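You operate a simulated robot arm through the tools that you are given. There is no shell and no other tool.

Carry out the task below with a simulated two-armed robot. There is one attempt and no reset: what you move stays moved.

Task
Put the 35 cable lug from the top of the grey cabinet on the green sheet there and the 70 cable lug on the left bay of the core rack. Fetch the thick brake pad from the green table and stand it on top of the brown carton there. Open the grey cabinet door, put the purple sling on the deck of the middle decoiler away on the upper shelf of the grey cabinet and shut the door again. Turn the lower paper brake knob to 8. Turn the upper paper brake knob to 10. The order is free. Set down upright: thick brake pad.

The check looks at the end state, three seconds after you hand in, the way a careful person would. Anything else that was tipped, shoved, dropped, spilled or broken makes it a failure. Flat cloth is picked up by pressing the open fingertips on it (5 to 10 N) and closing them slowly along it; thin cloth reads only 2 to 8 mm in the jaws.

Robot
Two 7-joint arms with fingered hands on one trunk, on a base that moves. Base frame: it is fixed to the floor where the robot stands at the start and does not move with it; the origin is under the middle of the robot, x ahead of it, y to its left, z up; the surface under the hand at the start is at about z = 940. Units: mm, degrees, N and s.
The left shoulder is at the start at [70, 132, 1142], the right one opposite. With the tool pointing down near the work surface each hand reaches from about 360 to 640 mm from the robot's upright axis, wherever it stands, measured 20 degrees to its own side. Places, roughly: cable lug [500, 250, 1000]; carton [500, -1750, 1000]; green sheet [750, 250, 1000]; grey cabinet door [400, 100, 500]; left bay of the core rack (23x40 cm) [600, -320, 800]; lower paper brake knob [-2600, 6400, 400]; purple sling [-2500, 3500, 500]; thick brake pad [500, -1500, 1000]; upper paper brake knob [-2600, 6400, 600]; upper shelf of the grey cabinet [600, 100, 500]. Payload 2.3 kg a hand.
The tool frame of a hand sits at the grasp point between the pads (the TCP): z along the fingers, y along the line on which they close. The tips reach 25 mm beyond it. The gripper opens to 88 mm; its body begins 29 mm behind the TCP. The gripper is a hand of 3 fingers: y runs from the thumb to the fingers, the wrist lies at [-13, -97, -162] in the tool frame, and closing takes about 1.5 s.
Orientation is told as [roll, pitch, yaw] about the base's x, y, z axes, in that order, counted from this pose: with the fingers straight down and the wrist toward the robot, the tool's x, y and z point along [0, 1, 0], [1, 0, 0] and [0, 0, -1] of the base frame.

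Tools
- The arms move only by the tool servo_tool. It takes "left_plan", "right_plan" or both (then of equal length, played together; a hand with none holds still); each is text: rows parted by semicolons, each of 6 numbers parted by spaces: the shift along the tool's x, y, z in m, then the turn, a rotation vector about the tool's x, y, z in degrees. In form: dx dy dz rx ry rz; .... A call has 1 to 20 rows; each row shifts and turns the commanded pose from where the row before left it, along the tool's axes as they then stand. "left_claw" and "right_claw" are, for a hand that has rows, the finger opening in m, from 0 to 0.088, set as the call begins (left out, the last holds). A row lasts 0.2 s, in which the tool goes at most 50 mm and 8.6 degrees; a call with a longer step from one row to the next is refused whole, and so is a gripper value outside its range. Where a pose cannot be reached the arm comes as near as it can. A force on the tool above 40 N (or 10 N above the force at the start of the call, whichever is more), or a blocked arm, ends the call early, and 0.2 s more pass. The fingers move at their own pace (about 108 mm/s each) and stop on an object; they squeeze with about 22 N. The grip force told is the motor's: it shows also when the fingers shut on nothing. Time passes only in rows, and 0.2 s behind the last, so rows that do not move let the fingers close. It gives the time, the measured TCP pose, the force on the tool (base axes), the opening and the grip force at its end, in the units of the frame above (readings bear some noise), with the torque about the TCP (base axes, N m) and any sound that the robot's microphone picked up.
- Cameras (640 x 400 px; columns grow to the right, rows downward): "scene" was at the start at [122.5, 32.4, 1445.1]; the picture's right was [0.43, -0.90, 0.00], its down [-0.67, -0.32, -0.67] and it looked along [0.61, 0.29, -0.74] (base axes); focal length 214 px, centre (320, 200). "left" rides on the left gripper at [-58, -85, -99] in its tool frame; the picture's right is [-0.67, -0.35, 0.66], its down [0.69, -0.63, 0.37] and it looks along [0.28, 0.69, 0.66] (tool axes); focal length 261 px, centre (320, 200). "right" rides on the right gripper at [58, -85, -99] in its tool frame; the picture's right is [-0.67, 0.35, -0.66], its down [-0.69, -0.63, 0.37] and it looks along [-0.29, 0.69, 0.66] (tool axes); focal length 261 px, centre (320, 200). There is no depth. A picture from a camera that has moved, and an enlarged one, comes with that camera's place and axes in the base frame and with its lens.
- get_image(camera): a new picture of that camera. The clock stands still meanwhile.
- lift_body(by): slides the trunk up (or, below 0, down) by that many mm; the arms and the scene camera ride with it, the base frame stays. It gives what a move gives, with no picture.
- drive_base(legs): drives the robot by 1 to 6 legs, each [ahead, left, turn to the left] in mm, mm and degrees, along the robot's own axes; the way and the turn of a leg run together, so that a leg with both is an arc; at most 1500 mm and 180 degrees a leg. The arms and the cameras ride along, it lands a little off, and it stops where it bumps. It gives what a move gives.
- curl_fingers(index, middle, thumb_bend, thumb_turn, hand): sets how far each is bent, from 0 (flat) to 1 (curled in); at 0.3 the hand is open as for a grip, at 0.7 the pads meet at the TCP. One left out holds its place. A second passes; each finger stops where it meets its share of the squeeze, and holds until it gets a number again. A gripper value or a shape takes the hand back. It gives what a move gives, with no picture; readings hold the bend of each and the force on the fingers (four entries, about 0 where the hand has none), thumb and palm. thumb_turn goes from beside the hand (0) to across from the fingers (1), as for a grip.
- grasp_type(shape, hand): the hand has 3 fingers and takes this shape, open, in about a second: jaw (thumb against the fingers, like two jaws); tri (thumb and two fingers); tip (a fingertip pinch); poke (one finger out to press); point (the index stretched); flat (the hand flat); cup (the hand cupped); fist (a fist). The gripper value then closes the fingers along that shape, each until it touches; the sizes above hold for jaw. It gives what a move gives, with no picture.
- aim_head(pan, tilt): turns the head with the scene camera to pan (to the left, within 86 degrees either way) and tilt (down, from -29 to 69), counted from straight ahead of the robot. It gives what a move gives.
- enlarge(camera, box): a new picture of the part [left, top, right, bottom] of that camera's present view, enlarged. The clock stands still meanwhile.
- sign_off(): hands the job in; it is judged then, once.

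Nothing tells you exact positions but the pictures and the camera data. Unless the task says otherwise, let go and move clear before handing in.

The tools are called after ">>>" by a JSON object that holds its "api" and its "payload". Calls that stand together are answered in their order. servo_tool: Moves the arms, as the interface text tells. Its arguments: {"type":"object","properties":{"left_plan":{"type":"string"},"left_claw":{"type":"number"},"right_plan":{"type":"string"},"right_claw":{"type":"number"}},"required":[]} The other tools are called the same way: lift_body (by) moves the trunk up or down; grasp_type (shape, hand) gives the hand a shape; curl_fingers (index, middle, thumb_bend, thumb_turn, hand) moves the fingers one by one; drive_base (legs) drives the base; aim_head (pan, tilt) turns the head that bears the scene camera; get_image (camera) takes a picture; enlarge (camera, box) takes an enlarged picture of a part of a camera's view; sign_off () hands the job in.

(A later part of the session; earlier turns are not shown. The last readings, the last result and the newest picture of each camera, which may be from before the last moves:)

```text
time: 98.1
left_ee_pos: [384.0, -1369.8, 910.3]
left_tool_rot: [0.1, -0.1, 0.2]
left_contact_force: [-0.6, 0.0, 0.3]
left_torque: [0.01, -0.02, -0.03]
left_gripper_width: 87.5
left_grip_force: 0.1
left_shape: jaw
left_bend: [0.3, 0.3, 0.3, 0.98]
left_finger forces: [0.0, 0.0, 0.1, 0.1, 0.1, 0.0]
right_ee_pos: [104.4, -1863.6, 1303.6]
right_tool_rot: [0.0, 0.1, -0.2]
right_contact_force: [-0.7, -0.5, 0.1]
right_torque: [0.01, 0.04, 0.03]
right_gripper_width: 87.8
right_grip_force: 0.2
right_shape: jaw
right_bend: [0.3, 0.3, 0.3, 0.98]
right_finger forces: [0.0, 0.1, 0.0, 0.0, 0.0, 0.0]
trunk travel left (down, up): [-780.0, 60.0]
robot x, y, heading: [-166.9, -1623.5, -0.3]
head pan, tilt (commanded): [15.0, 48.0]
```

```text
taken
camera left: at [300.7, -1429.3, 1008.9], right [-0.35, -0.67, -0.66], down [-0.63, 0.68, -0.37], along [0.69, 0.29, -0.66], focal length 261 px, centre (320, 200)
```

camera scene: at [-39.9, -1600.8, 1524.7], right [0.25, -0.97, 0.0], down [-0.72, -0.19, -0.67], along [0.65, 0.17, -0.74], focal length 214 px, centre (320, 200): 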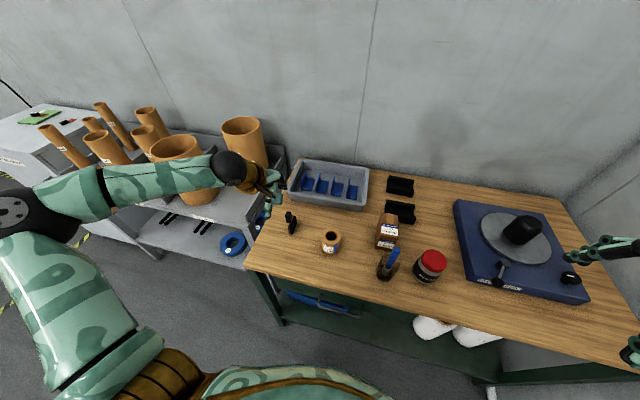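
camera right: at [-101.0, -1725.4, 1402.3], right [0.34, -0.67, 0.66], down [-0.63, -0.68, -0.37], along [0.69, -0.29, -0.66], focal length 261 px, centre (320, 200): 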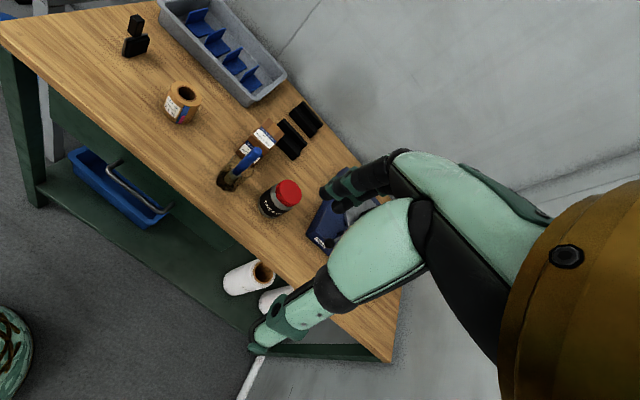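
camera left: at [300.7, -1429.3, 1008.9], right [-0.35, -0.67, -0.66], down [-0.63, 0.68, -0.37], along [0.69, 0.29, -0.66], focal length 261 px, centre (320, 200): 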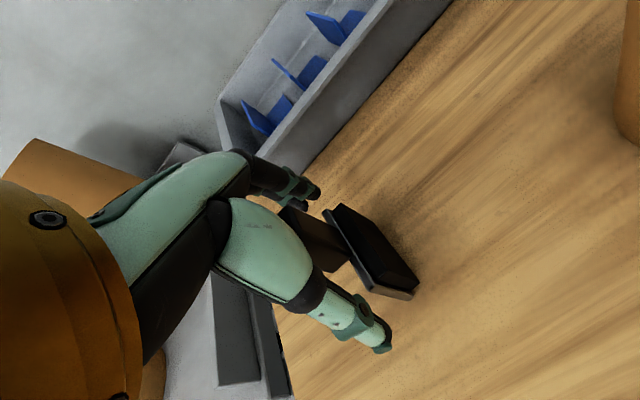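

>>> {"api": "servo_tool", "payload": {"left_plan": "0 0 0 0 0 0; 0 0 0 0 0 0; 0 0 0 0 0 0; 0 0 0 0 0 0; 0 0 0 0 0 0; 0 0 0 0 0 0; 0 0 0 0 0 0; 0 0 0 0 0 0", "left_claw": 0.008}}

>>> {"api": "get_image", "payload": {"camera": "left"}}

>>> {"api": "enlarge", "payload": {"camera": "scene", "box": [230, 120, 370, 270]}}

```text
time: 99.9
left_ee_pos: [385.5, -1370.4, 909.9]
left_tool_rot: [-0.1, -0.1, 0.1]
left_contact_force: [-0.7, -0.6, -1.1]
left_torque: [0.0, -0.05, 0.01]
left_gripper_width: 8.5
left_grip_force: 22.2
left_shape: jaw
left_bend: [0.75, 0.7, 0.83, 1.0]
left_finger forces: [0.0, 0.0, 0.0, 0.0, 0.0, 0.0]
right_ee_pos: [105.0, -1863.2, 1301.8]
right_tool_rot: [-0.1, 0.0, -0.2]
right_contact_force: [-0.3, 0.3, 0.0]
right_torque: [0.04, 0.02, 0.01]
right_gripper_width: 87.6
right_grip_force: 0.1
right_shape: jaw
right_bend: [0.3, 0.3, 0.3, 0.98]
right_finger forces: [0.0, 0.0, 0.0, 0.0, 0.1, 0.0]
trunk travel left (down, up): [-780.0, 60.0]
robot x, y, heading: [-167.1, -1617.0, -0.2]
head pan, tilt (commanded): [15.0, 48.0]
```

```text
taken
camera left: at [300.7, -1429.1, 1009.1], right [-0.35, -0.67, -0.66], down [-0.63, 0.68, -0.37], along [0.69, 0.29, -0.66], focal length 261 px, centre (320, 200)
```

left: 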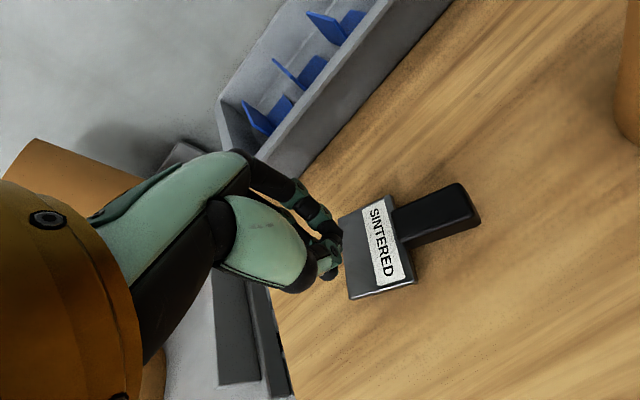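

```text
2.67 times, centred on (300, 195) of scene
camera zoom: at [-39.6, -1600.5, 1524.6], right [0.25, -0.97, 0.0], down [-0.72, -0.19, -0.67], along [0.65, 0.17, -0.74], focal length 572 px, centre (373, 213)
```

zoom: 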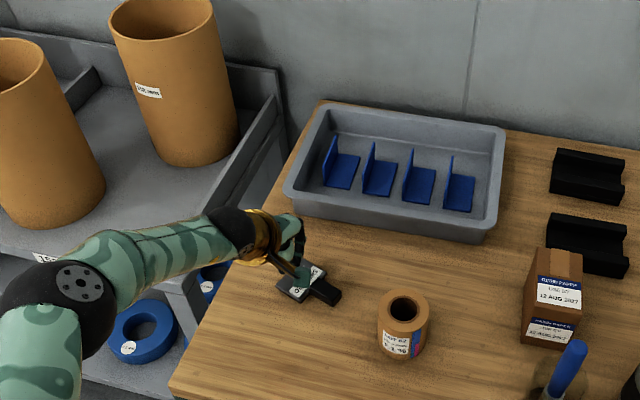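

The closing fingers slipped off and tipped the pad: it now lies flat, label up, its grip pointing towards -y. It must be stood up again, so I rise clear first and look at how it lies.

>>> {"api": "servo_tool", "payload": {"left_plan": "0 0 -0.01 0 0 0; 0 0 -0.02 0 0 0; 0 0 -0.03 0 0 0; 0 0 -0.03 0 0 0; 0 0 -0.03 0 0 0; 0 0 0 0 0 0"}}

>>> {"api": "servo_tool", "payload": {"left_plan": "0 0 0 0 0 0; 0 0 0 0 0 0; 0 0 0 0 0 0; 0 0 0 0 0 0; 0 0 0 0 0 0", "left_claw": 0.088}}

>>> {"api": "enlarge", "payload": {"camera": "left", "box": [310, 160, 560, 340]}}

>>> {"api": "enlarge", "payload": {"camera": "scene", "box": [250, 190, 370, 280]}}

```text
time: 101.3
left_ee_pos: [385.0, -1369.4, 1031.2]
left_tool_rot: [0.1, 0.0, 0.1]
left_contact_force: [-0.7, 0.7, 0.1]
left_torque: [0.0, -0.03, 0.0]
left_gripper_width: 8.5
left_grip_force: 21.7
left_shape: jaw
left_bend: [0.75, 0.7, 0.83, 1.0]
left_finger forces: [0.1, 0.0, 0.0, 0.0, 0.1, 0.0]
right_ee_pos: [103.9, -1863.3, 1304.3]
right_tool_rot: [0.0, 0.0, -0.2]
right_contact_force: [0.6, -0.4, 0.4]
right_torque: [0.0, -0.02, -0.02]
right_gripper_width: 87.6
right_grip_force: 0.1
right_shape: jaw
right_bend: [0.3, 0.3, 0.3, 0.98]
right_finger forces: [0.0, 0.0, 0.1, 0.1, 0.0, 0.1]
trunk travel left (down, up): [-780.0, 60.0]
robot x, y, heading: [-164.8, -1615.5, -0.3]
head pan, tilt (commanded): [15.0, 48.0]
```

```text
time: 102.5
left_ee_pos: [385.4, -1369.2, 1030.4]
left_tool_rot: [0.0, 0.0, 0.0]
left_contact_force: [-0.4, 0.0, -0.4]
left_torque: [0.0, -0.01, 0.01]
left_gripper_width: 87.4
left_grip_force: 0.1
left_shape: jaw
left_bend: [0.3, 0.3, 0.3, 0.98]
left_finger forces: [0.0, 0.0, 0.0, 0.0, 0.0, 0.0]
right_ee_pos: [103.2, -1863.4, 1302.3]
right_tool_rot: [0.0, 0.1, -0.2]
right_contact_force: [-0.6, 0.2, 0.6]
right_torque: [0.02, -0.02, 0.03]
right_gripper_width: 87.7
right_grip_force: 0.1
right_shape: jaw
right_bend: [0.3, 0.3, 0.3, 0.98]
right_finger forces: [0.1, 0.1, 0.1, 0.0, 0.0, 0.0]
trunk travel left (down, up): [-780.0, 60.0]
robot x, y, heading: [-165.6, -1615.6, -0.3]
head pan, tilt (commanded): [15.0, 48.0]
```

```text
2.22 times, centred on (435, 250) of left
camera zoom: at [300.8, -1428.7, 1129.2], right [-0.35, -0.67, -0.66], down [-0.63, 0.68, -0.37], along [0.69, 0.29, -0.66], focal length 579 px, centre (64, 89)
```

zoom: 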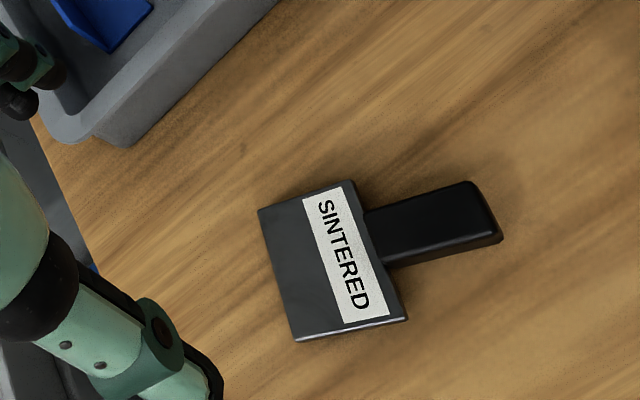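

```text
4.44 times, centred on (310, 235) of scene
camera zoom: at [-39.5, -1600.4, 1524.6], right [0.25, -0.97, 0.0], down [-0.72, -0.19, -0.67], along [0.65, 0.17, -0.74], focal length 953 px, centre (364, 44)
```

zoom: 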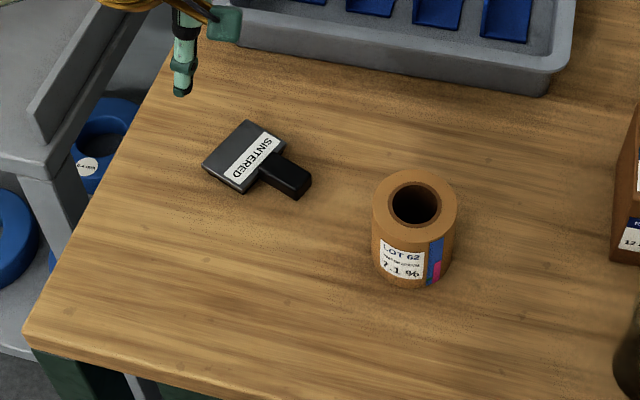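

The pad lies with its grip pointing at about -111 degrees; the grip's middle is near (377,-1418). I turn the hand by -20 degrees to close across the grip and move above it.

>>> {"api": "servo_tool", "payload": {"left_plan": "-0.0163 -0.0027 0.02 0 0 0; -0.0163 -0.0027 0.02 0 0 0; -0.0163 -0.0027 0.02 0 0 0; 0 0 0.02 0 0 8; 0 0 0 0 0 8; 0 0 0 0 0 4; 0 0 0 0 0 0"}}

>>> {"api": "get_image", "payload": {"camera": "left"}}

```text
time: 104.1
left_ee_pos: [375.3, -1418.3, 950.7]
left_tool_rot: [0.2, 0.1, -19.7]
left_contact_force: [0.7, -0.4, 0.2]
left_torque: [-0.01, 0.0, 0.0]
left_gripper_width: 87.6
left_grip_force: 0.0
left_shape: jaw
left_bend: [0.3, 0.3, 0.3, 0.98]
left_finger forces: [0.1, 0.1, 0.0, 0.0, 0.0, 0.1]
right_ee_pos: [103.4, -1862.7, 1303.3]
right_tool_rot: [0.1, 0.0, -0.3]
right_contact_force: [-0.7, -0.6, 0.9]
right_torque: [0.0, 0.02, 0.0]
right_gripper_width: 87.7
right_grip_force: 0.0
right_shape: jaw
right_bend: [0.3, 0.3, 0.3, 0.98]
right_finger forces: [0.0, 0.0, 0.1, 0.1, 0.1, 0.0]
trunk travel left (down, up): [-780.0, 60.0]
robot x, y, heading: [-164.5, -1617.7, -0.3]
head pan, tilt (commanded): [15.0, 48.0]
```

```text
taken
camera left: at [277.2, -1445.6, 1049.5], right [-0.55, -0.51, -0.66], down [-0.36, 0.86, -0.36], along [0.75, 0.04, -0.66], focal length 261 px, centre (320, 200)
```

left: 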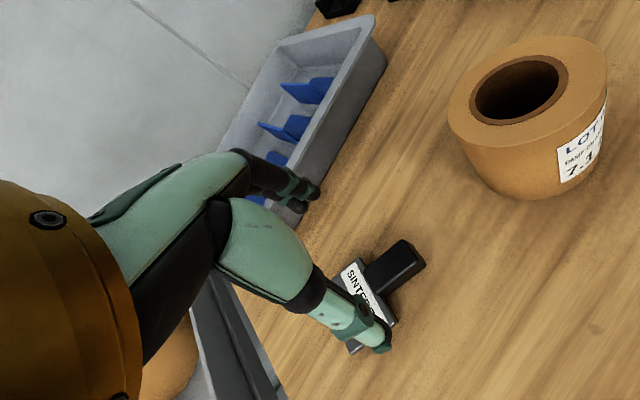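

>>> {"api": "enlarge", "payload": {"camera": "left", "box": [320, 220, 450, 360]}}

```text
2.86 times, centred on (385, 290) of left
camera zoom: at [277.2, -1445.6, 1049.5], right [-0.55, -0.51, -0.66], down [-0.36, 0.86, -0.36], along [0.75, 0.04, -0.66], focal length 745 px, centre (134, -57)
```

zoom: 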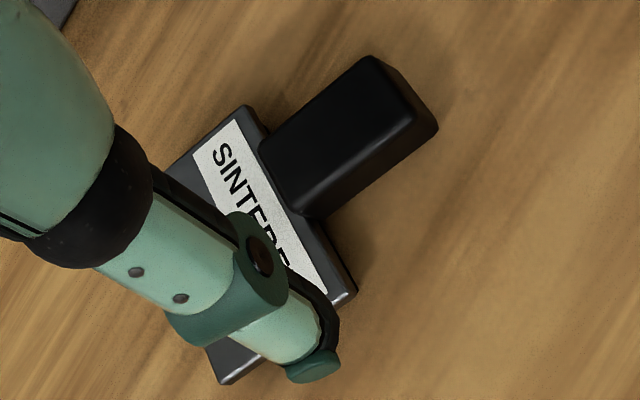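

The grip's centre is about (383,-1423). I correct sideways by about 9 mm and descend towards it.

>>> {"api": "servo_tool", "payload": {"left_plan": "-0.0026 0.0089 0.01 0 0 0; 0 0 0.02 0 0 0; 0 0 0.02 0 0 0; 0 0 0.015 0 0 0; 0 0 0.01 0 0 0; 0 0 0 0 0 0"}}

>>> {"api": "get_image", "payload": {"camera": "left"}}

```text
time: 105.5
left_ee_pos: [354.9, -1410.9, 876.4]
left_tool_rot: [0.7, 0.1, -15.4]
left_contact_force: [0.3, 0.5, 0.8]
left_torque: [-0.01, -0.01, 0.0]
left_gripper_width: 87.7
left_grip_force: 0.2
left_shape: jaw
left_bend: [0.3, 0.3, 0.3, 0.98]
left_finger forces: [0.0, 0.0, 0.0, 0.0, 0.0, 0.1]
left hand out of reach, approached as far as the arm can: row 1, 2, 3, 4
right_ee_pos: [105.1, -1862.8, 1302.7]
right_tool_rot: [0.0, 0.0, -0.2]
right_contact_force: [-0.1, -0.3, 0.1]
right_torque: [-0.02, 0.03, 0.02]
right_gripper_width: 87.4
right_grip_force: 0.0
right_shape: jaw
right_bend: [0.3, 0.3, 0.3, 0.98]
right_finger forces: [0.1, 0.0, 0.0, 0.0, 0.0, 0.1]
trunk travel left (down, up): [-780.0, 60.0]
robot x, y, heading: [-167.3, -1615.1, -0.5]
head pan, tilt (commanded): [15.0, 48.0]
```

```text
taken
camera left: at [258.1, -1445.2, 974.1], right [-0.51, -0.55, -0.66], down [-0.42, 0.83, -0.36], along [0.75, 0.1, -0.66], focal length 261 px, centre (320, 200)
```

left: 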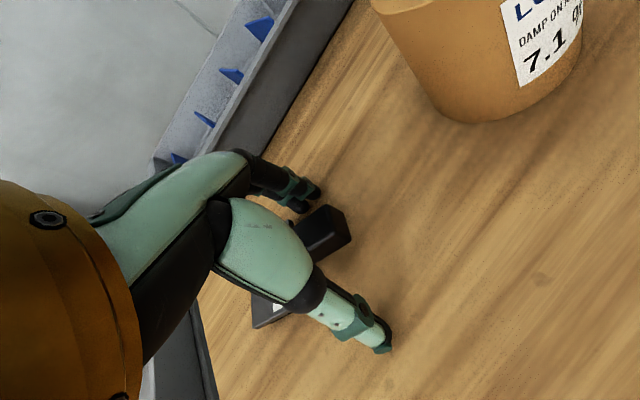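

The arm ran out of reach because the trunk is too high for this low work. I raise the hand, then lower the trunk by 140.

>>> {"api": "servo_tool", "payload": {"left_plan": "0 0 -0.02 0 0 0; 0 0 -0.03 0 0 0; 0 0 -0.04 0 0 0; 0 0 -0.04 0 0 0; 0 0 -0.04 0 0 0; 0 0 0 0 0 0"}}

>>> {"api": "lift_body", "payload": {"by": -140}}

>>> {"api": "get_image", "payload": {"camera": "left"}}

```text
time: 106.9
left_ee_pos: [353.1, -1409.8, 1047.4]
left_tool_rot: [0.6, -0.1, -15.3]
left_contact_force: [-0.2, -0.9, -0.6]
left_torque: [-0.02, -0.01, 0.01]
left_gripper_width: 87.8
left_grip_force: 0.0
left_shape: jaw
left_bend: [0.3, 0.3, 0.3, 0.98]
left_finger forces: [0.0, 0.0, 0.1, 0.1, 0.0, 0.1]
right_ee_pos: [104.3, -1863.0, 1302.0]
right_tool_rot: [0.0, 0.0, -0.2]
right_contact_force: [-0.1, 0.9, -0.6]
right_torque: [0.02, -0.01, 0.03]
right_gripper_width: 87.4
right_grip_force: 0.1
right_shape: jaw
right_bend: [0.3, 0.3, 0.3, 0.98]
right_finger forces: [0.0, 0.1, 0.1, 0.1, 0.1, 0.0]
trunk travel left (down, up): [-780.0, 60.0]
robot x, y, heading: [-165.8, -1619.4, -0.4]
head pan, tilt (commanded): [15.0, 48.0]
```

```text
time: 108.6
left_ee_pos: [353.4, -1411.9, 906.8]
left_tool_rot: [0.7, -0.1, -15.3]
left_contact_force: [0.1, -0.4, 0.0]
left_torque: [0.0, -0.01, -0.02]
left_gripper_width: 87.9
left_grip_force: 0.0
left_shape: jaw
left_bend: [0.3, 0.3, 0.3, 0.98]
left_finger forces: [0.0, 0.1, 0.0, 0.0, 0.0, 0.0]
right_ee_pos: [103.4, -1863.6, 1163.3]
right_tool_rot: [-0.1, 0.0, -0.1]
right_contact_force: [0.7, -0.3, 0.2]
right_torque: [-0.03, -0.01, -0.04]
right_gripper_width: 88.0
right_grip_force: 0.1
right_shape: jaw
right_bend: [0.3, 0.3, 0.3, 0.98]
right_finger forces: [0.1, 0.0, 0.0, 0.0, 0.1, 0.0]
trunk travel left (down, up): [-640.0, 200.0]
robot x, y, heading: [-167.1, -1619.1, -0.1]
head pan, tilt (commanded): [15.0, 48.0]
```

```text
taken
camera left: at [256.5, -1447.1, 1004.7], right [-0.51, -0.55, -0.66], down [-0.42, 0.83, -0.36], along [0.75, 0.1, -0.66], focal length 261 px, centre (320, 200)
```

left: 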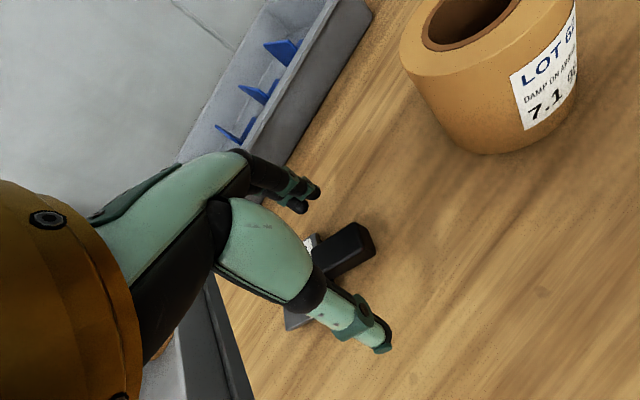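

>>> {"api": "servo_tool", "payload": {"left_plan": "0 0 -0.01 0 0 4.7; -0.0005 0.016 0 0 0 0; -0.0006 0.0157 0 0 0 0; 0 0 0 0 0 0"}}

>>> {"api": "enlarge", "payload": {"camera": "left", "box": [250, 160, 450, 360]}}

```text
time: 109.6
left_ee_pos: [382.6, -1423.6, 916.7]
left_tool_rot: [0.5, -0.2, -20.0]
left_contact_force: [0.2, 1.2, -1.0]
left_torque: [0.03, 0.0, 0.01]
left_gripper_width: 87.5
left_grip_force: 0.1
left_shape: jaw
left_bend: [0.3, 0.3, 0.3, 0.98]
left_finger forces: [0.0, 0.0, 0.1, 0.0, 0.0, 0.1]
right_ee_pos: [104.1, -1862.0, 1162.8]
right_tool_rot: [-0.1, 0.0, -0.2]
right_contact_force: [-0.8, 0.1, 0.3]
right_torque: [-0.04, -0.02, 0.0]
right_gripper_width: 87.8
right_grip_force: 0.0
right_shape: jaw
right_bend: [0.3, 0.3, 0.3, 0.98]
right_finger forces: [0.0, 0.1, 0.0, 0.1, 0.0, 0.1]
trunk travel left (down, up): [-640.0, 200.0]
robot x, y, heading: [-165.2, -1619.0, -0.3]
head pan, tilt (commanded): [15.0, 48.0]
```

```text
2.00 times, centred on (350, 260) of left
camera zoom: at [283.4, -1451.4, 1014.2], right [-0.55, -0.5, -0.66], down [-0.35, 0.86, -0.36], along [0.75, 0.04, -0.66], focal length 521 px, centre (260, 80)
```

zoom: 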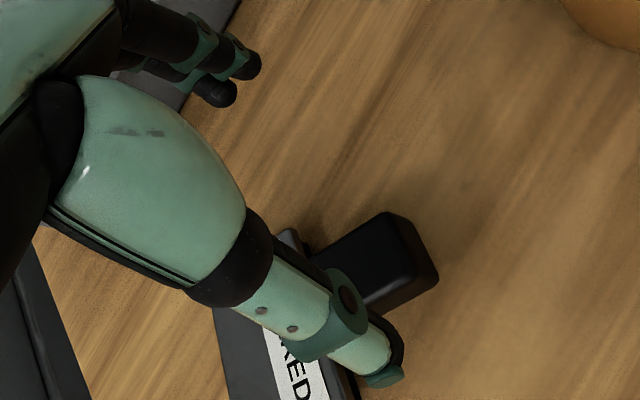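

The grip now shows some 30 mm off from where I expected, so the earlier clipped move must have nudged the pad. I rise for a clean view and measure again.

>>> {"api": "servo_tool", "payload": {"left_plan": "0 -0.01 -0.03 0 0 0; 0 -0.02 -0.03 0 0 0; 0 -0.02 -0.03 0 0 0; 0 0 0 0 0 0"}}

>>> {"api": "enlarge", "payload": {"camera": "left", "box": [320, 160, 520, 340]}}

>>> {"api": "enlarge", "payload": {"camera": "scene", "box": [240, 170, 380, 300]}}

```text
time: 110.6
left_ee_pos: [334.8, -1406.6, 1005.5]
left_tool_rot: [0.6, 0.0, -20.1]
left_contact_force: [0.2, -0.3, 0.4]
left_torque: [0.01, -0.01, 0.03]
left_gripper_width: 88.1
left_grip_force: 0.0
left_shape: jaw
left_bend: [0.3, 0.3, 0.3, 0.98]
left_finger forces: [0.1, 0.1, 0.1, 0.0, 0.0, 0.0]
right_ee_pos: [105.3, -1862.0, 1163.0]
right_tool_rot: [0.0, -0.1, -0.3]
right_contact_force: [-0.1, 0.9, -0.2]
right_torque: [-0.02, -0.02, 0.0]
right_gripper_width: 87.9
right_grip_force: 0.1
right_shape: jaw
right_bend: [0.3, 0.3, 0.3, 0.98]
right_finger forces: [0.0, 0.0, 0.0, 0.0, 0.1, 0.0]
trunk travel left (down, up): [-640.0, 200.0]
robot x, y, heading: [-164.2, -1619.6, -0.4]
head pan, tilt (commanded): [15.0, 48.0]
```

```text
2.22 times, centred on (420, 250) of left
camera zoom: at [236.4, -1434.8, 1104.3], right [-0.55, -0.5, -0.66], down [-0.36, 0.86, -0.36], along [0.75, 0.04, -0.66], focal length 579 px, centre (98, 89)
```

zoom: 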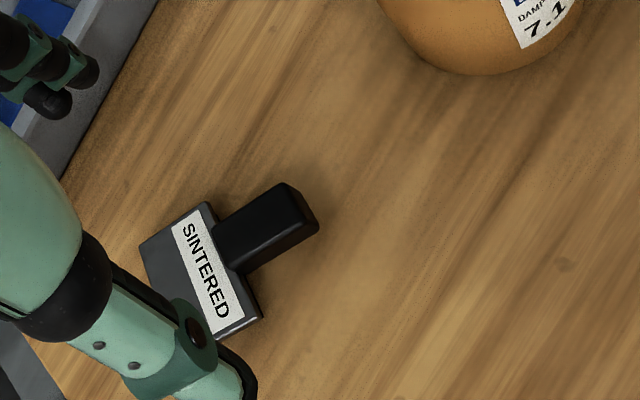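

```text
3.08 times, centred on (310, 235) of scene
camera zoom: at [-39.1, -1600.6, 1384.6], right [0.25, -0.97, 0.0], down [-0.72, -0.19, -0.67], along [0.65, 0.17, -0.74], focal length 660 px, centre (351, 92)
```

zoom: 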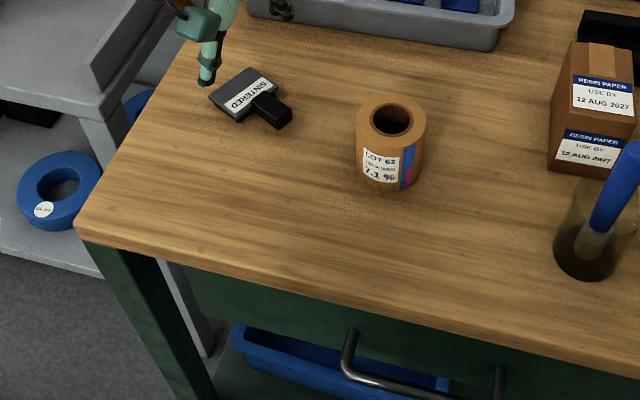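

Now the grip's centre is at (373,-1408), pointing at -116 degrees. I align the hand (yaw -26) above it again.

>>> {"api": "servo_tool", "payload": {"left_plan": "0 0 0 0 0 6; 0.0039 0.0087 0.015 0 0 0; 0.0039 0.0087 0.015 0 0 0; 0.0039 0.0087 0.015 0 0 0; 0.0039 0.0088 0.015 0 0 0; 0 0 0.02 0 0 0; 0 0 0 0 0 0"}}

>>> {"api": "get_image", "payload": {"camera": "left"}}

```text
time: 112.2
left_ee_pos: [345.5, -1407.3, 971.1]
left_tool_rot: [0.6, 0.0, -23.1]
left_contact_force: [-0.3, -0.2, 0.8]
left_torque: [-0.01, -0.01, -0.01]
left_gripper_width: 87.3
left_grip_force: 0.0
left_shape: jaw
left_bend: [0.3, 0.3, 0.3, 0.98]
left_finger forces: [0.0, 0.0, 0.0, 0.0, 0.0, 0.1]
left hand out of reach, approached as far as the arm can: row 1, 3, 4, 5
right_ee_pos: [103.0, -1862.7, 1163.4]
right_tool_rot: [0.0, -0.1, -0.2]
right_contact_force: [-0.6, -0.8, -0.9]
right_torque: [0.0, 0.04, 0.01]
right_gripper_width: 87.7
right_grip_force: 0.0
right_shape: jaw
right_bend: [0.3, 0.3, 0.3, 0.98]
right_finger forces: [0.0, 0.1, 0.1, 0.0, 0.0, 0.0]
trunk travel left (down, up): [-640.0, 200.0]
robot x, y, heading: [-166.8, -1619.6, -0.1]
head pan, tilt (commanded): [15.0, 48.0]
```

```text
taken
camera left: at [244.7, -1428.6, 1069.1], right [-0.58, -0.47, -0.66], down [-0.31, 0.88, -0.36], along [0.75, 0.0, -0.66], focal length 261 px, centre (320, 200)
```

left: 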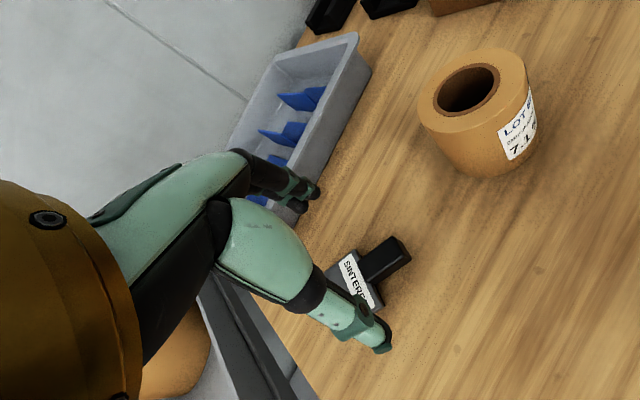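

Negative yaw limits the arm here, so I'll turn the robot itself by -26 degrees instead. First I raise the hand well clear, then turn and shift left.

>>> {"api": "servo_tool", "payload": {"left_plan": "0 0 -0.03 0 0 -5; 0 0 -0.03 0 0 -6; 0 0 -0.03 0 0 -6; 0 0 -0.03 0 0 -6; 0 0 0 0 0 0"}}

>>> {"api": "drive_base", "payload": {"legs": [[0, 0, -26], [-118, 242, 0]]}}

>>> {"api": "get_image", "payload": {"camera": "left"}}

>>> {"api": "get_image", "payload": {"camera": "scene"}}

```text
time: 113.4
left_ee_pos: [342.3, -1407.5, 1091.5]
left_tool_rot: [0.6, 0.0, 0.0]
left_contact_force: [0.6, -0.4, 0.2]
left_torque: [0.02, 0.02, -0.01]
left_gripper_width: 88.0
left_grip_force: 0.2
left_shape: jaw
left_bend: [0.3, 0.3, 0.3, 0.98]
left_finger forces: [0.0, 0.1, 0.0, 0.1, 0.0, 0.0]
right_ee_pos: [103.2, -1862.5, 1164.0]
right_tool_rot: [0.0, 0.0, -0.3]
right_contact_force: [-0.1, 0.2, 0.2]
right_torque: [-0.02, 0.01, -0.01]
right_gripper_width: 87.7
right_grip_force: 0.1
right_shape: jaw
right_bend: [0.3, 0.3, 0.3, 0.98]
right_finger forces: [0.0, 0.0, 0.0, 0.1, 0.0, 0.0]
trunk travel left (down, up): [-640.0, 200.0]
robot x, y, heading: [-166.9, -1618.2, -0.2]
head pan, tilt (commanded): [15.0, 48.0]
```

```text
time: 116.6
left_ee_pos: [389.6, -1388.2, 1091.7]
left_tool_rot: [0.6, -0.2, -26.5]
left_contact_force: [0.1, 0.2, 0.0]
left_torque: [0.0, -0.01, 0.01]
left_gripper_width: 87.8
left_grip_force: 0.0
left_shape: jaw
left_bend: [0.3, 0.3, 0.3, 0.98]
left_finger forces: [0.2, 0.0, 0.0, 0.0, 0.1, 0.0]
right_ee_pos: [-28.6, -1689.8, 1162.5]
right_tool_rot: [0.2, 0.1, -26.6]
right_contact_force: [-0.1, 0.0, 0.4]
right_torque: [0.04, 0.01, 0.04]
right_gripper_width: 87.6
right_grip_force: 0.1
right_shape: jaw
right_bend: [0.3, 0.3, 0.3, 0.98]
right_finger forces: [0.0, 0.0, 0.0, 0.0, 0.0, 0.0]
trunk travel left (down, up): [-640.0, 200.0]
robot x, y, heading: [-163.4, -1350.3, -26.6]
head pan, tilt (commanded): [15.0, 48.0]
```

```text
taken
camera left: at [287.0, -1404.1, 1188.9], right [-0.6, -0.44, -0.66], down [-0.26, 0.9, -0.36], along [0.75, -0.05, -0.65], focal length 261 px, centre (320, 200)
```

left: 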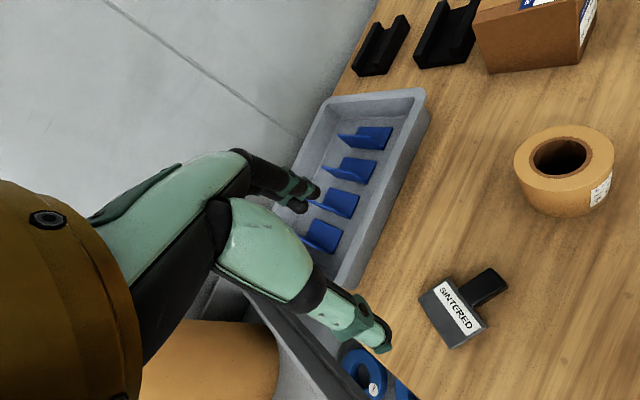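

```text
taken
camera scene: at [-39.0, -1390.7, 1384.6], right [-0.2, -0.98, 0.0], down [-0.73, 0.15, -0.67], along [0.66, -0.13, -0.74], focal length 214 px, centre (320, 200)
```

scene: 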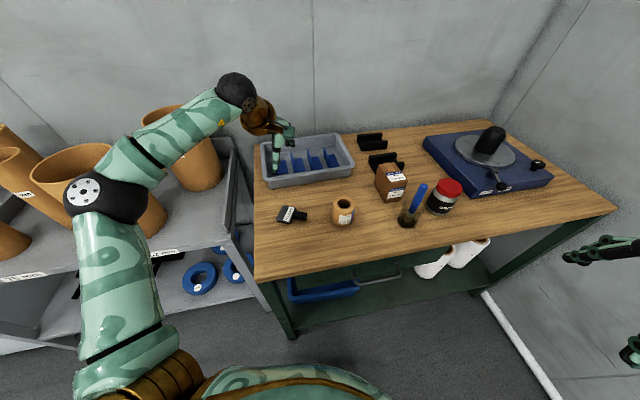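

>>> {"api": "enlarge", "payload": {"camera": "left", "box": [390, 240, 540, 370]}}

```text
3.08 times, centred on (465, 305) of left
camera zoom: at [287.0, -1404.1, 1188.9], right [-0.6, -0.44, -0.66], down [-0.26, 0.9, -0.36], along [0.75, -0.05, -0.65], focal length 802 px, centre (-126, -123)
```

zoom: 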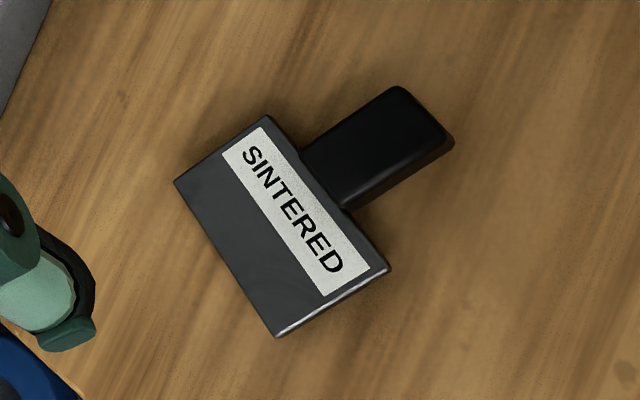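

>>> {"api": "servo_tool", "payload": {"left_plan": "-0.0059 -0.0015 0.025 0 0 0; -0.0059 -0.0015 0.025 0 0 0; -0.0059 -0.0015 0.025 0 0 0; -0.0059 -0.0015 0.025 0 0 0; -0.0059 -0.0016 0.025 0 0 0; 0 0 0.02 0 0 0; 0 0 0 0 0 0"}}

>>> {"api": "enlarge", "payload": {"camera": "left", "box": [280, 180, 480, 360]}}

```text
time: 118.2
left_ee_pos: [369.6, -1407.9, 945.5]
left_tool_rot: [0.7, -0.1, -26.4]
left_contact_force: [-0.1, 1.0, 0.2]
left_torque: [0.01, 0.01, 0.03]
left_gripper_width: 87.8
left_grip_force: 0.1
left_shape: jaw
left_bend: [0.3, 0.3, 0.3, 0.98]
left_finger forces: [0.0, 0.0, 0.0, 0.0, 0.1, 0.0]
right_ee_pos: [-28.6, -1688.1, 1162.9]
right_tool_rot: [0.0, 0.0, -26.6]
right_contact_force: [-0.4, 0.3, 0.0]
right_torque: [-0.01, -0.01, 0.04]
right_gripper_width: 87.8
right_grip_force: 0.0
right_shape: jaw
right_bend: [0.3, 0.3, 0.3, 0.98]
right_finger forces: [0.1, 0.0, 0.0, 0.0, 0.0, 0.0]
trunk travel left (down, up): [-640.0, 200.0]
robot x, y, heading: [-161.5, -1347.1, -26.7]
head pan, tilt (commanded): [15.0, 48.0]
```

```text
2.22 times, centred on (380, 270) of left
camera zoom: at [268.6, -1424.5, 1043.6], right [-0.6, -0.44, -0.66], down [-0.26, 0.9, -0.36], along [0.75, -0.05, -0.65], focal length 579 px, centre (187, 44)
```

zoom: 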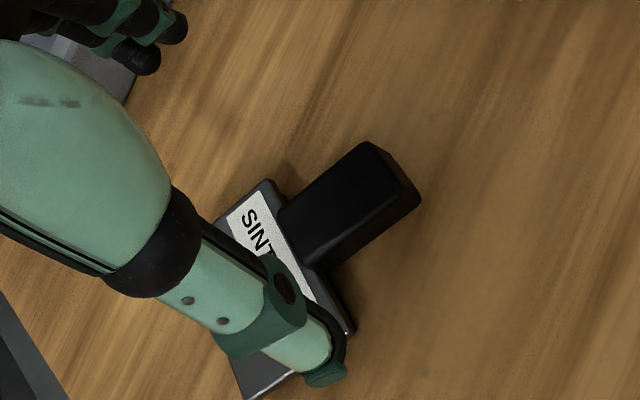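

The hand is aligned within 3 mm now. I correct and descend.

>>> {"api": "servo_tool", "payload": {"left_plan": "-0.0007 0.0033 0.015 0 0 0; 0 0 0.015 0 0 0; 0 0 0.015 0 0 0; 0 0 0.015 0 0 0; 0 0 0.01 0 0 0; 0 0 0 0 0 0"}}

>>> {"api": "get_image", "payload": {"camera": "left"}}

```text
time: 119.6
left_ee_pos: [374.1, -1409.6, 874.4]
left_tool_rot: [0.5, -0.4, -26.4]
left_contact_force: [0.2, 0.2, -0.1]
left_torque: [0.0, 0.0, 0.01]
left_gripper_width: 87.5
left_grip_force: 0.0
left_shape: jaw
left_bend: [0.3, 0.3, 0.3, 0.98]
left_finger forces: [0.0, 0.1, 0.0, 0.0, 0.1, 0.1]
right_ee_pos: [-28.6, -1688.6, 1163.4]
right_tool_rot: [0.0, 0.0, -26.6]
right_contact_force: [0.6, 0.0, 0.4]
right_torque: [-0.02, 0.02, -0.01]
right_gripper_width: 87.7
right_grip_force: 0.0
right_shape: jaw
right_bend: [0.3, 0.3, 0.3, 0.98]
right_finger forces: [0.0, 0.0, 0.0, 0.0, 0.0, 0.0]
trunk travel left (down, up): [-640.0, 200.0]
robot x, y, heading: [-161.5, -1351.3, -26.5]
head pan, tilt (commanded): [15.0, 48.0]
```

```text
taken
camera left: at [272.1, -1425.9, 973.2], right [-0.6, -0.44, -0.66], down [-0.26, 0.9, -0.36], along [0.75, -0.05, -0.65], focal length 261 px, centre (320, 200)
```

left: 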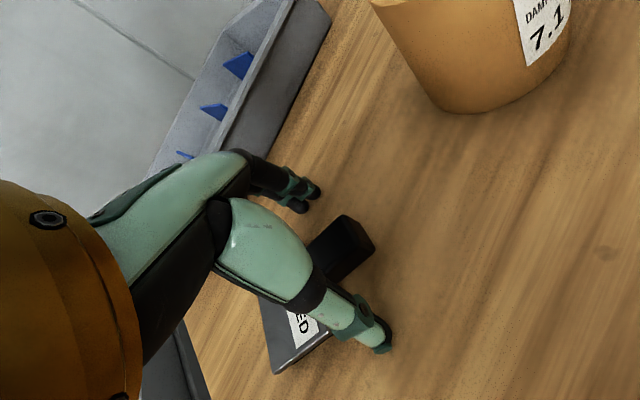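

>>> {"api": "servo_tool", "payload": {"left_plan": "0 0 0.004 0 0 0; 0 0 0.004 0 0 0; 0 0 0.003 0 0 0; 0 0 0 0 0 0"}}

>>> {"api": "enlarge", "payload": {"camera": "left", "box": [240, 150, 440, 380]}}

```text
time: 120.7
left_ee_pos: [373.3, -1411.4, 871.5]
left_tool_rot: [0.4, -1.4, -26.4]
left_contact_force: [-2.5, 1.2, 21.5]
left_torque: [-0.12, -0.61, 0.06]
left_gripper_width: 86.5
left_grip_force: 0.1
left_shape: jaw
left_bend: [0.3, 0.3, 0.28, 0.98]
left_finger forces: [0.1, 17.2, 0.0, 0.0, 4.0, 0.1]
right_ee_pos: [-32.3, -1685.8, 1164.3]
right_tool_rot: [0.0, -0.3, -26.5]
right_contact_force: [0.8, -0.6, 0.3]
right_torque: [-0.02, -0.01, 0.01]
right_gripper_width: 87.6
right_grip_force: 0.1
right_shape: jaw
right_bend: [0.3, 0.3, 0.3, 0.98]
right_finger forces: [0.0, 0.0, 0.0, 0.1, 0.0, 0.0]
trunk travel left (down, up): [-640.0, 200.0]
robot x, y, heading: [-161.7, -1348.5, -26.6]
head pan, tilt (commanded): [15.0, 48.0]
stopped in row 4 (left hand): the force on the tool passed its limit at 41 N (the readings are from after the stop); the commanded pose is now the measured one
```

```text
1.74 times, centred on (340, 265) of left
camera zoom: at [269.6, -1425.6, 968.6], right [-0.59, -0.45, -0.67], down [-0.25, 0.89, -0.38], along [0.77, -0.06, -0.64], focal length 453 px, centre (285, 87)
```

zoom: 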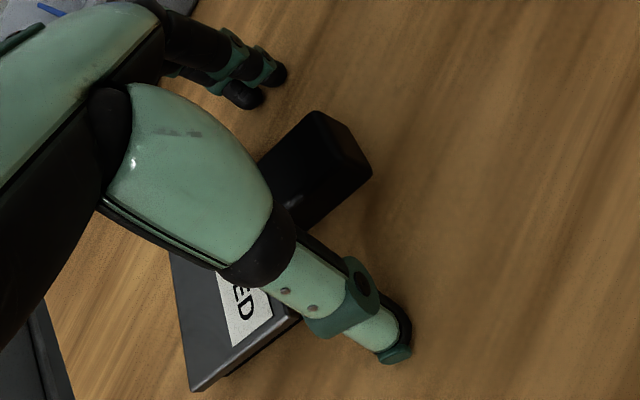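

The fingertips touched the table at TCP z 872, so the table top is about z 847. I ease up 4 mm and close on the grip.

>>> {"api": "servo_tool", "payload": {"left_plan": "0 0 -0.002 0 0 0; 0 0 -0.002 0 0 0; 0 0 0 0 0 0"}}

>>> {"api": "servo_tool", "payload": {"left_plan": "0 0 0 0 0 0; 0 0 0 0 0 0; 0 0 0 0 0 0; 0 0 0 0 0 0; 0 0 0 0 0 0; 0 0 0 0 0 0; 0 0 0 0 0 0; 0 0 0 0 0 0", "left_claw": 0.008}}

>>> {"api": "get_image", "payload": {"camera": "left"}}

```text
time: 121.5
left_ee_pos: [372.3, -1410.0, 872.9]
left_tool_rot: [0.4, -0.9, -26.5]
left_contact_force: [-2.1, 1.9, 11.1]
left_torque: [-0.12, -0.48, 0.04]
left_gripper_width: 87.3
left_grip_force: 0.0
left_shape: jaw
left_bend: [0.3, 0.3, 0.29, 0.98]
left_finger forces: [0.0, 10.2, 0.0, 0.0, 1.0, 0.0]
right_ee_pos: [-31.6, -1688.0, 1163.3]
right_tool_rot: [0.2, -0.1, -26.5]
right_contact_force: [-0.2, -0.2, 0.2]
right_torque: [0.03, 0.05, -0.01]
right_gripper_width: 87.8
right_grip_force: 0.0
right_shape: jaw
right_bend: [0.3, 0.3, 0.3, 0.98]
right_finger forces: [0.0, 0.0, 0.1, 0.1, 0.0, 0.1]
trunk travel left (down, up): [-640.0, 200.0]
robot x, y, heading: [-159.4, -1349.6, -26.8]
head pan, tilt (commanded): [15.0, 48.0]
```

```text
time: 123.3
left_ee_pos: [371.4, -1410.9, 874.5]
left_tool_rot: [0.6, -1.1, -26.4]
left_contact_force: [-4.2, 1.0, 17.5]
left_torque: [0.01, 0.32, 0.02]
left_gripper_width: 23.6
left_grip_force: 22.6
left_shape: jaw
left_bend: [0.74, 0.58, 0.78, 1.0]
left_finger forces: [12.5, 4.3, 0.0, 0.0, 32.5, 0.0]
right_ee_pos: [-34.7, -1688.7, 1164.1]
right_tool_rot: [0.2, -0.4, -26.5]
right_contact_force: [-0.1, 0.8, -0.3]
right_torque: [-0.03, 0.0, -0.02]
right_gripper_width: 87.6
right_grip_force: 0.1
right_shape: jaw
right_bend: [0.3, 0.3, 0.3, 0.98]
right_finger forces: [0.1, 0.1, 0.0, 0.0, 0.1, 0.0]
trunk travel left (down, up): [-640.0, 200.0]
robot x, y, heading: [-161.1, -1347.9, -26.6]
head pan, tilt (commanded): [15.0, 48.0]
```

```text
taken
camera left: at [267.8, -1426.0, 971.5], right [-0.6, -0.44, -0.67], down [-0.25, 0.89, -0.37], along [0.76, -0.05, -0.64], focal length 261 px, centre (320, 200)
```

left: 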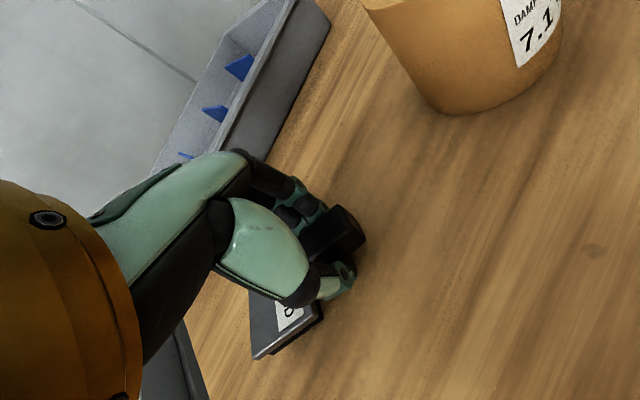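

The grip block is held at 23.6 mm. I lift slowly and watch how the pad hangs.

>>> {"api": "servo_tool", "payload": {"left_plan": "0 0 -0.003 0 0 0; 0 0 -0.005 0 0 0; 0 0 -0.01 0 0 0; 0 0 -0.01 0 0 0; 0 0 -0.015 0 0 0; 0 0 -0.015 0 0 0; 0 0 0 0 0 0"}}

>>> {"api": "get_image", "payload": {"camera": "left"}}

>>> {"api": "enlarge", "payload": {"camera": "scene", "box": [210, 110, 390, 260]}}

```text
time: 124.9
left_ee_pos: [374.6, -1409.8, 929.3]
left_tool_rot: [0.5, -0.7, -26.3]
left_contact_force: [0.5, -0.1, -2.8]
left_torque: [-0.09, 0.04, -0.01]
left_gripper_width: 20.2
left_grip_force: 21.9
left_shape: jaw
left_bend: [0.75, 0.74, 0.83, 1.0]
left_finger forces: [9.0, 1.7, 0.0, 0.1, 10.2, 0.1]
right_ee_pos: [-27.2, -1689.2, 1162.8]
right_tool_rot: [0.0, 0.1, -26.4]
right_contact_force: [0.2, -1.0, -0.1]
right_torque: [-0.02, 0.01, 0.0]
right_gripper_width: 87.6
right_grip_force: 0.1
right_shape: jaw
right_bend: [0.3, 0.3, 0.3, 0.98]
right_finger forces: [0.1, 0.0, 0.1, 0.0, 0.0, 0.0]
trunk travel left (down, up): [-640.0, 200.0]
robot x, y, heading: [-161.8, -1350.0, -26.6]
head pan, tilt (commanded): [15.0, 48.0]
```

```text
taken
camera left: at [272.8, -1426.5, 1026.9], right [-0.6, -0.44, -0.67], down [-0.25, 0.89, -0.37], along [0.76, -0.05, -0.65], focal length 261 px, centre (320, 200)
```

left: 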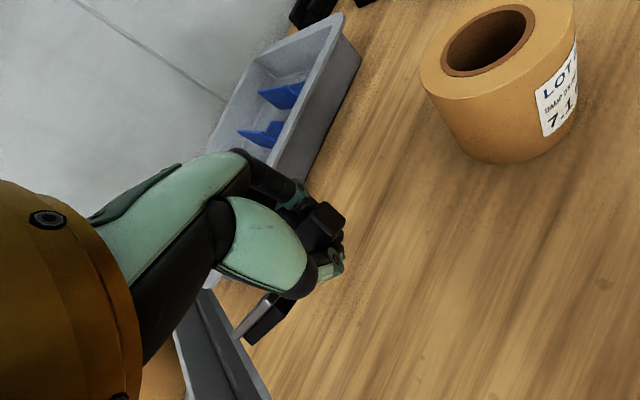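

```text
2.67 times, centred on (300, 185) of scene
camera zoom: at [-37.9, -1389.2, 1384.5], right [-0.2, -0.98, 0.0], down [-0.73, 0.15, -0.67], along [0.65, -0.13, -0.74], focal length 572 px, centre (373, 240)
```

zoom: 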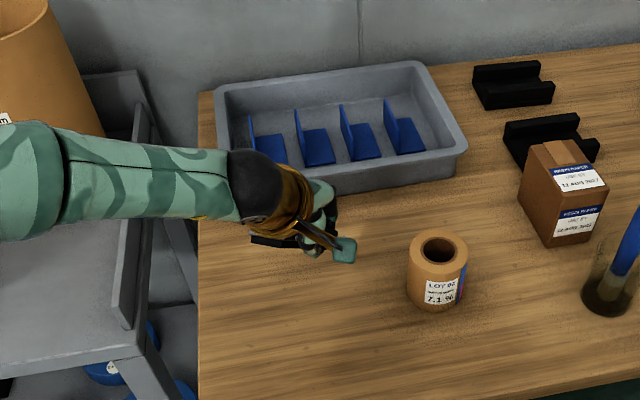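

The pad swung down between the fingers, so it already hangs with its grip upward. I look at it from both cameras.

>>> {"api": "enlarge", "payload": {"camera": "left", "box": [210, 170, 380, 360]}}

>>> {"api": "get_image", "payload": {"camera": "right"}}

```text
2.11 times, centred on (295, 265) of left
camera zoom: at [272.8, -1426.5, 1026.9], right [-0.6, -0.44, -0.67], down [-0.25, 0.89, -0.37], along [0.76, -0.05, -0.65], focal length 549 px, centre (373, 63)
```

zoom: 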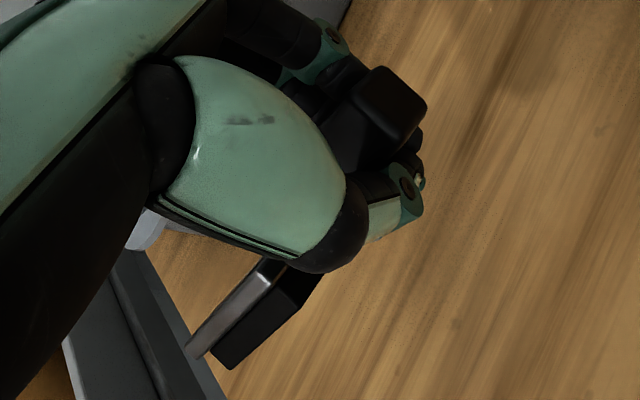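

```text
taken
camera right: at [-76.6, -1598.0, 1262.3], right [0.01, -0.76, 0.66], down [-0.87, -0.33, -0.37], along [0.49, -0.57, -0.66], focal length 261 px, centre (320, 200)
```

right: 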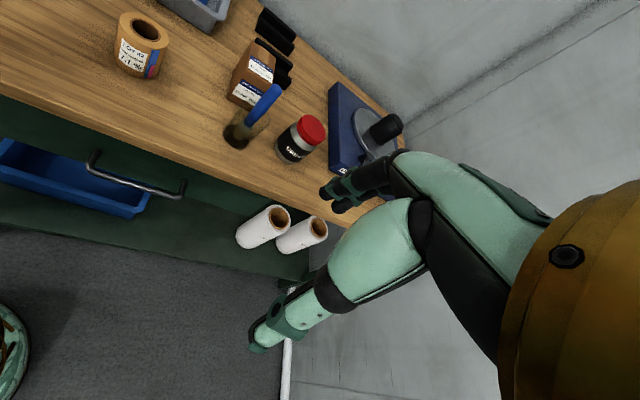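

The pad is still tilted only some 18 degrees up from horizontal in the pinch, so I'll turn the hand itself to bring it upright. First I raise it and drive to face the carton with heading 0.

>>> {"api": "servo_tool", "payload": {"left_plan": "0 0 -0.015 0 0 0; 0 0 -0.02 0 0 0; 0 0 -0.02 0 0 0; 0 0 -0.02 0 0 0; 0 0 -0.02 0 0 0; 0 0 -0.015 0 0 0; 0 0 0 0 0 0"}}

>>> {"api": "lift_body", "payload": {"by": 60}}

>>> {"api": "drive_base", "payload": {"legs": [[188, -375, 0], [0, 0, 26.6]]}}

>>> {"api": "get_image", "payload": {"camera": "left"}}

>>> {"api": "get_image", "payload": {"camera": "scene"}}

```text
time: 126.5
left_ee_pos: [372.9, -1411.4, 1039.8]
left_tool_rot: [0.6, -0.7, -26.5]
left_contact_force: [0.0, 0.3, -2.0]
left_torque: [-0.02, 0.05, -0.01]
left_gripper_width: 19.7
left_grip_force: 22.3
left_shape: jaw
left_bend: [0.75, 0.74, 0.83, 1.0]
left_finger forces: [8.6, 2.0, 0.1, 0.0, 10.1, 0.0]
right_ee_pos: [-27.9, -1689.5, 1162.2]
right_tool_rot: [0.0, 0.0, -26.4]
right_contact_force: [0.5, -0.1, -0.1]
right_torque: [0.01, -0.02, 0.01]
right_gripper_width: 87.5
right_grip_force: 0.2
right_shape: jaw
right_bend: [0.3, 0.3, 0.3, 0.98]
right_finger forces: [0.0, 0.0, 0.0, 0.0, 0.0, 0.0]
trunk travel left (down, up): [-640.0, 200.0]
robot x, y, heading: [-163.4, -1349.7, -26.7]
head pan, tilt (commanded): [15.0, 48.0]
```

```text
time: 127.5
left_ee_pos: [373.8, -1412.2, 1101.2]
left_tool_rot: [0.5, -0.8, -26.3]
left_contact_force: [0.3, 0.2, -1.3]
left_torque: [-0.09, 0.04, 0.02]
left_gripper_width: 20.0
left_grip_force: 22.4
left_shape: jaw
left_bend: [0.75, 0.74, 0.83, 1.0]
left_finger forces: [8.4, 2.0, 0.0, 0.1, 10.0, 0.0]
right_ee_pos: [-27.0, -1687.4, 1223.0]
right_tool_rot: [0.0, 0.1, -26.5]
right_contact_force: [-0.3, -0.4, -0.6]
right_torque: [-0.01, 0.01, 0.0]
right_gripper_width: 87.8
right_grip_force: 0.1
right_shape: jaw
right_bend: [0.3, 0.3, 0.3, 0.98]
right_finger forces: [0.0, 0.1, 0.1, 0.0, 0.1, 0.0]
trunk travel left (down, up): [-700.0, 140.0]
robot x, y, heading: [-158.4, -1348.3, -26.6]
head pan, tilt (commanded): [15.0, 48.0]
```

```text
time: 131.4
left_ee_pos: [345.0, -1587.9, 1100.4]
left_tool_rot: [0.5, -0.6, 0.2]
left_contact_force: [0.3, -0.5, -2.1]
left_torque: [-0.07, 0.01, 0.0]
left_gripper_width: 19.8
left_grip_force: 21.7
left_shape: jaw
left_bend: [0.75, 0.74, 0.83, 1.0]
left_finger forces: [8.3, 2.0, 0.1, 0.0, 9.9, 0.0]
right_ee_pos: [110.8, -2016.1, 1222.5]
right_tool_rot: [0.1, 0.0, 0.0]
right_contact_force: [-0.6, 0.4, -0.5]
right_torque: [0.0, 0.01, 0.02]
right_gripper_width: 87.7
right_grip_force: 0.0
right_shape: jaw
right_bend: [0.3, 0.3, 0.3, 0.98]
right_finger forces: [0.0, 0.1, 0.0, 0.0, 0.0, 0.0]
trunk travel left (down, up): [-700.0, 140.0]
robot x, y, heading: [-161.6, -1770.5, -0.0]
head pan, tilt (commanded): [15.0, 48.0]
```

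```text
taken
camera left: at [260.0, -1648.8, 1197.2], right [-0.34, -0.67, -0.67], down [-0.63, 0.69, -0.37], along [0.7, 0.29, -0.65], focal length 261 px, centre (320, 200)
```

left: 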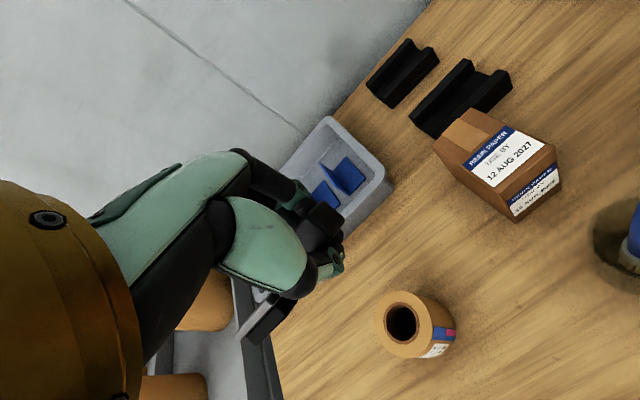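

```text
taken
camera scene: at [-33.5, -1753.2, 1444.6], right [0.26, -0.97, 0.0], down [-0.72, -0.19, -0.67], along [0.65, 0.17, -0.74], focal length 214 px, centre (320, 200)
```

scene: 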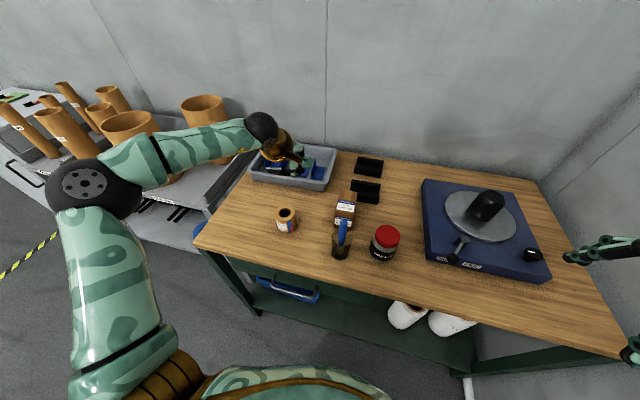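

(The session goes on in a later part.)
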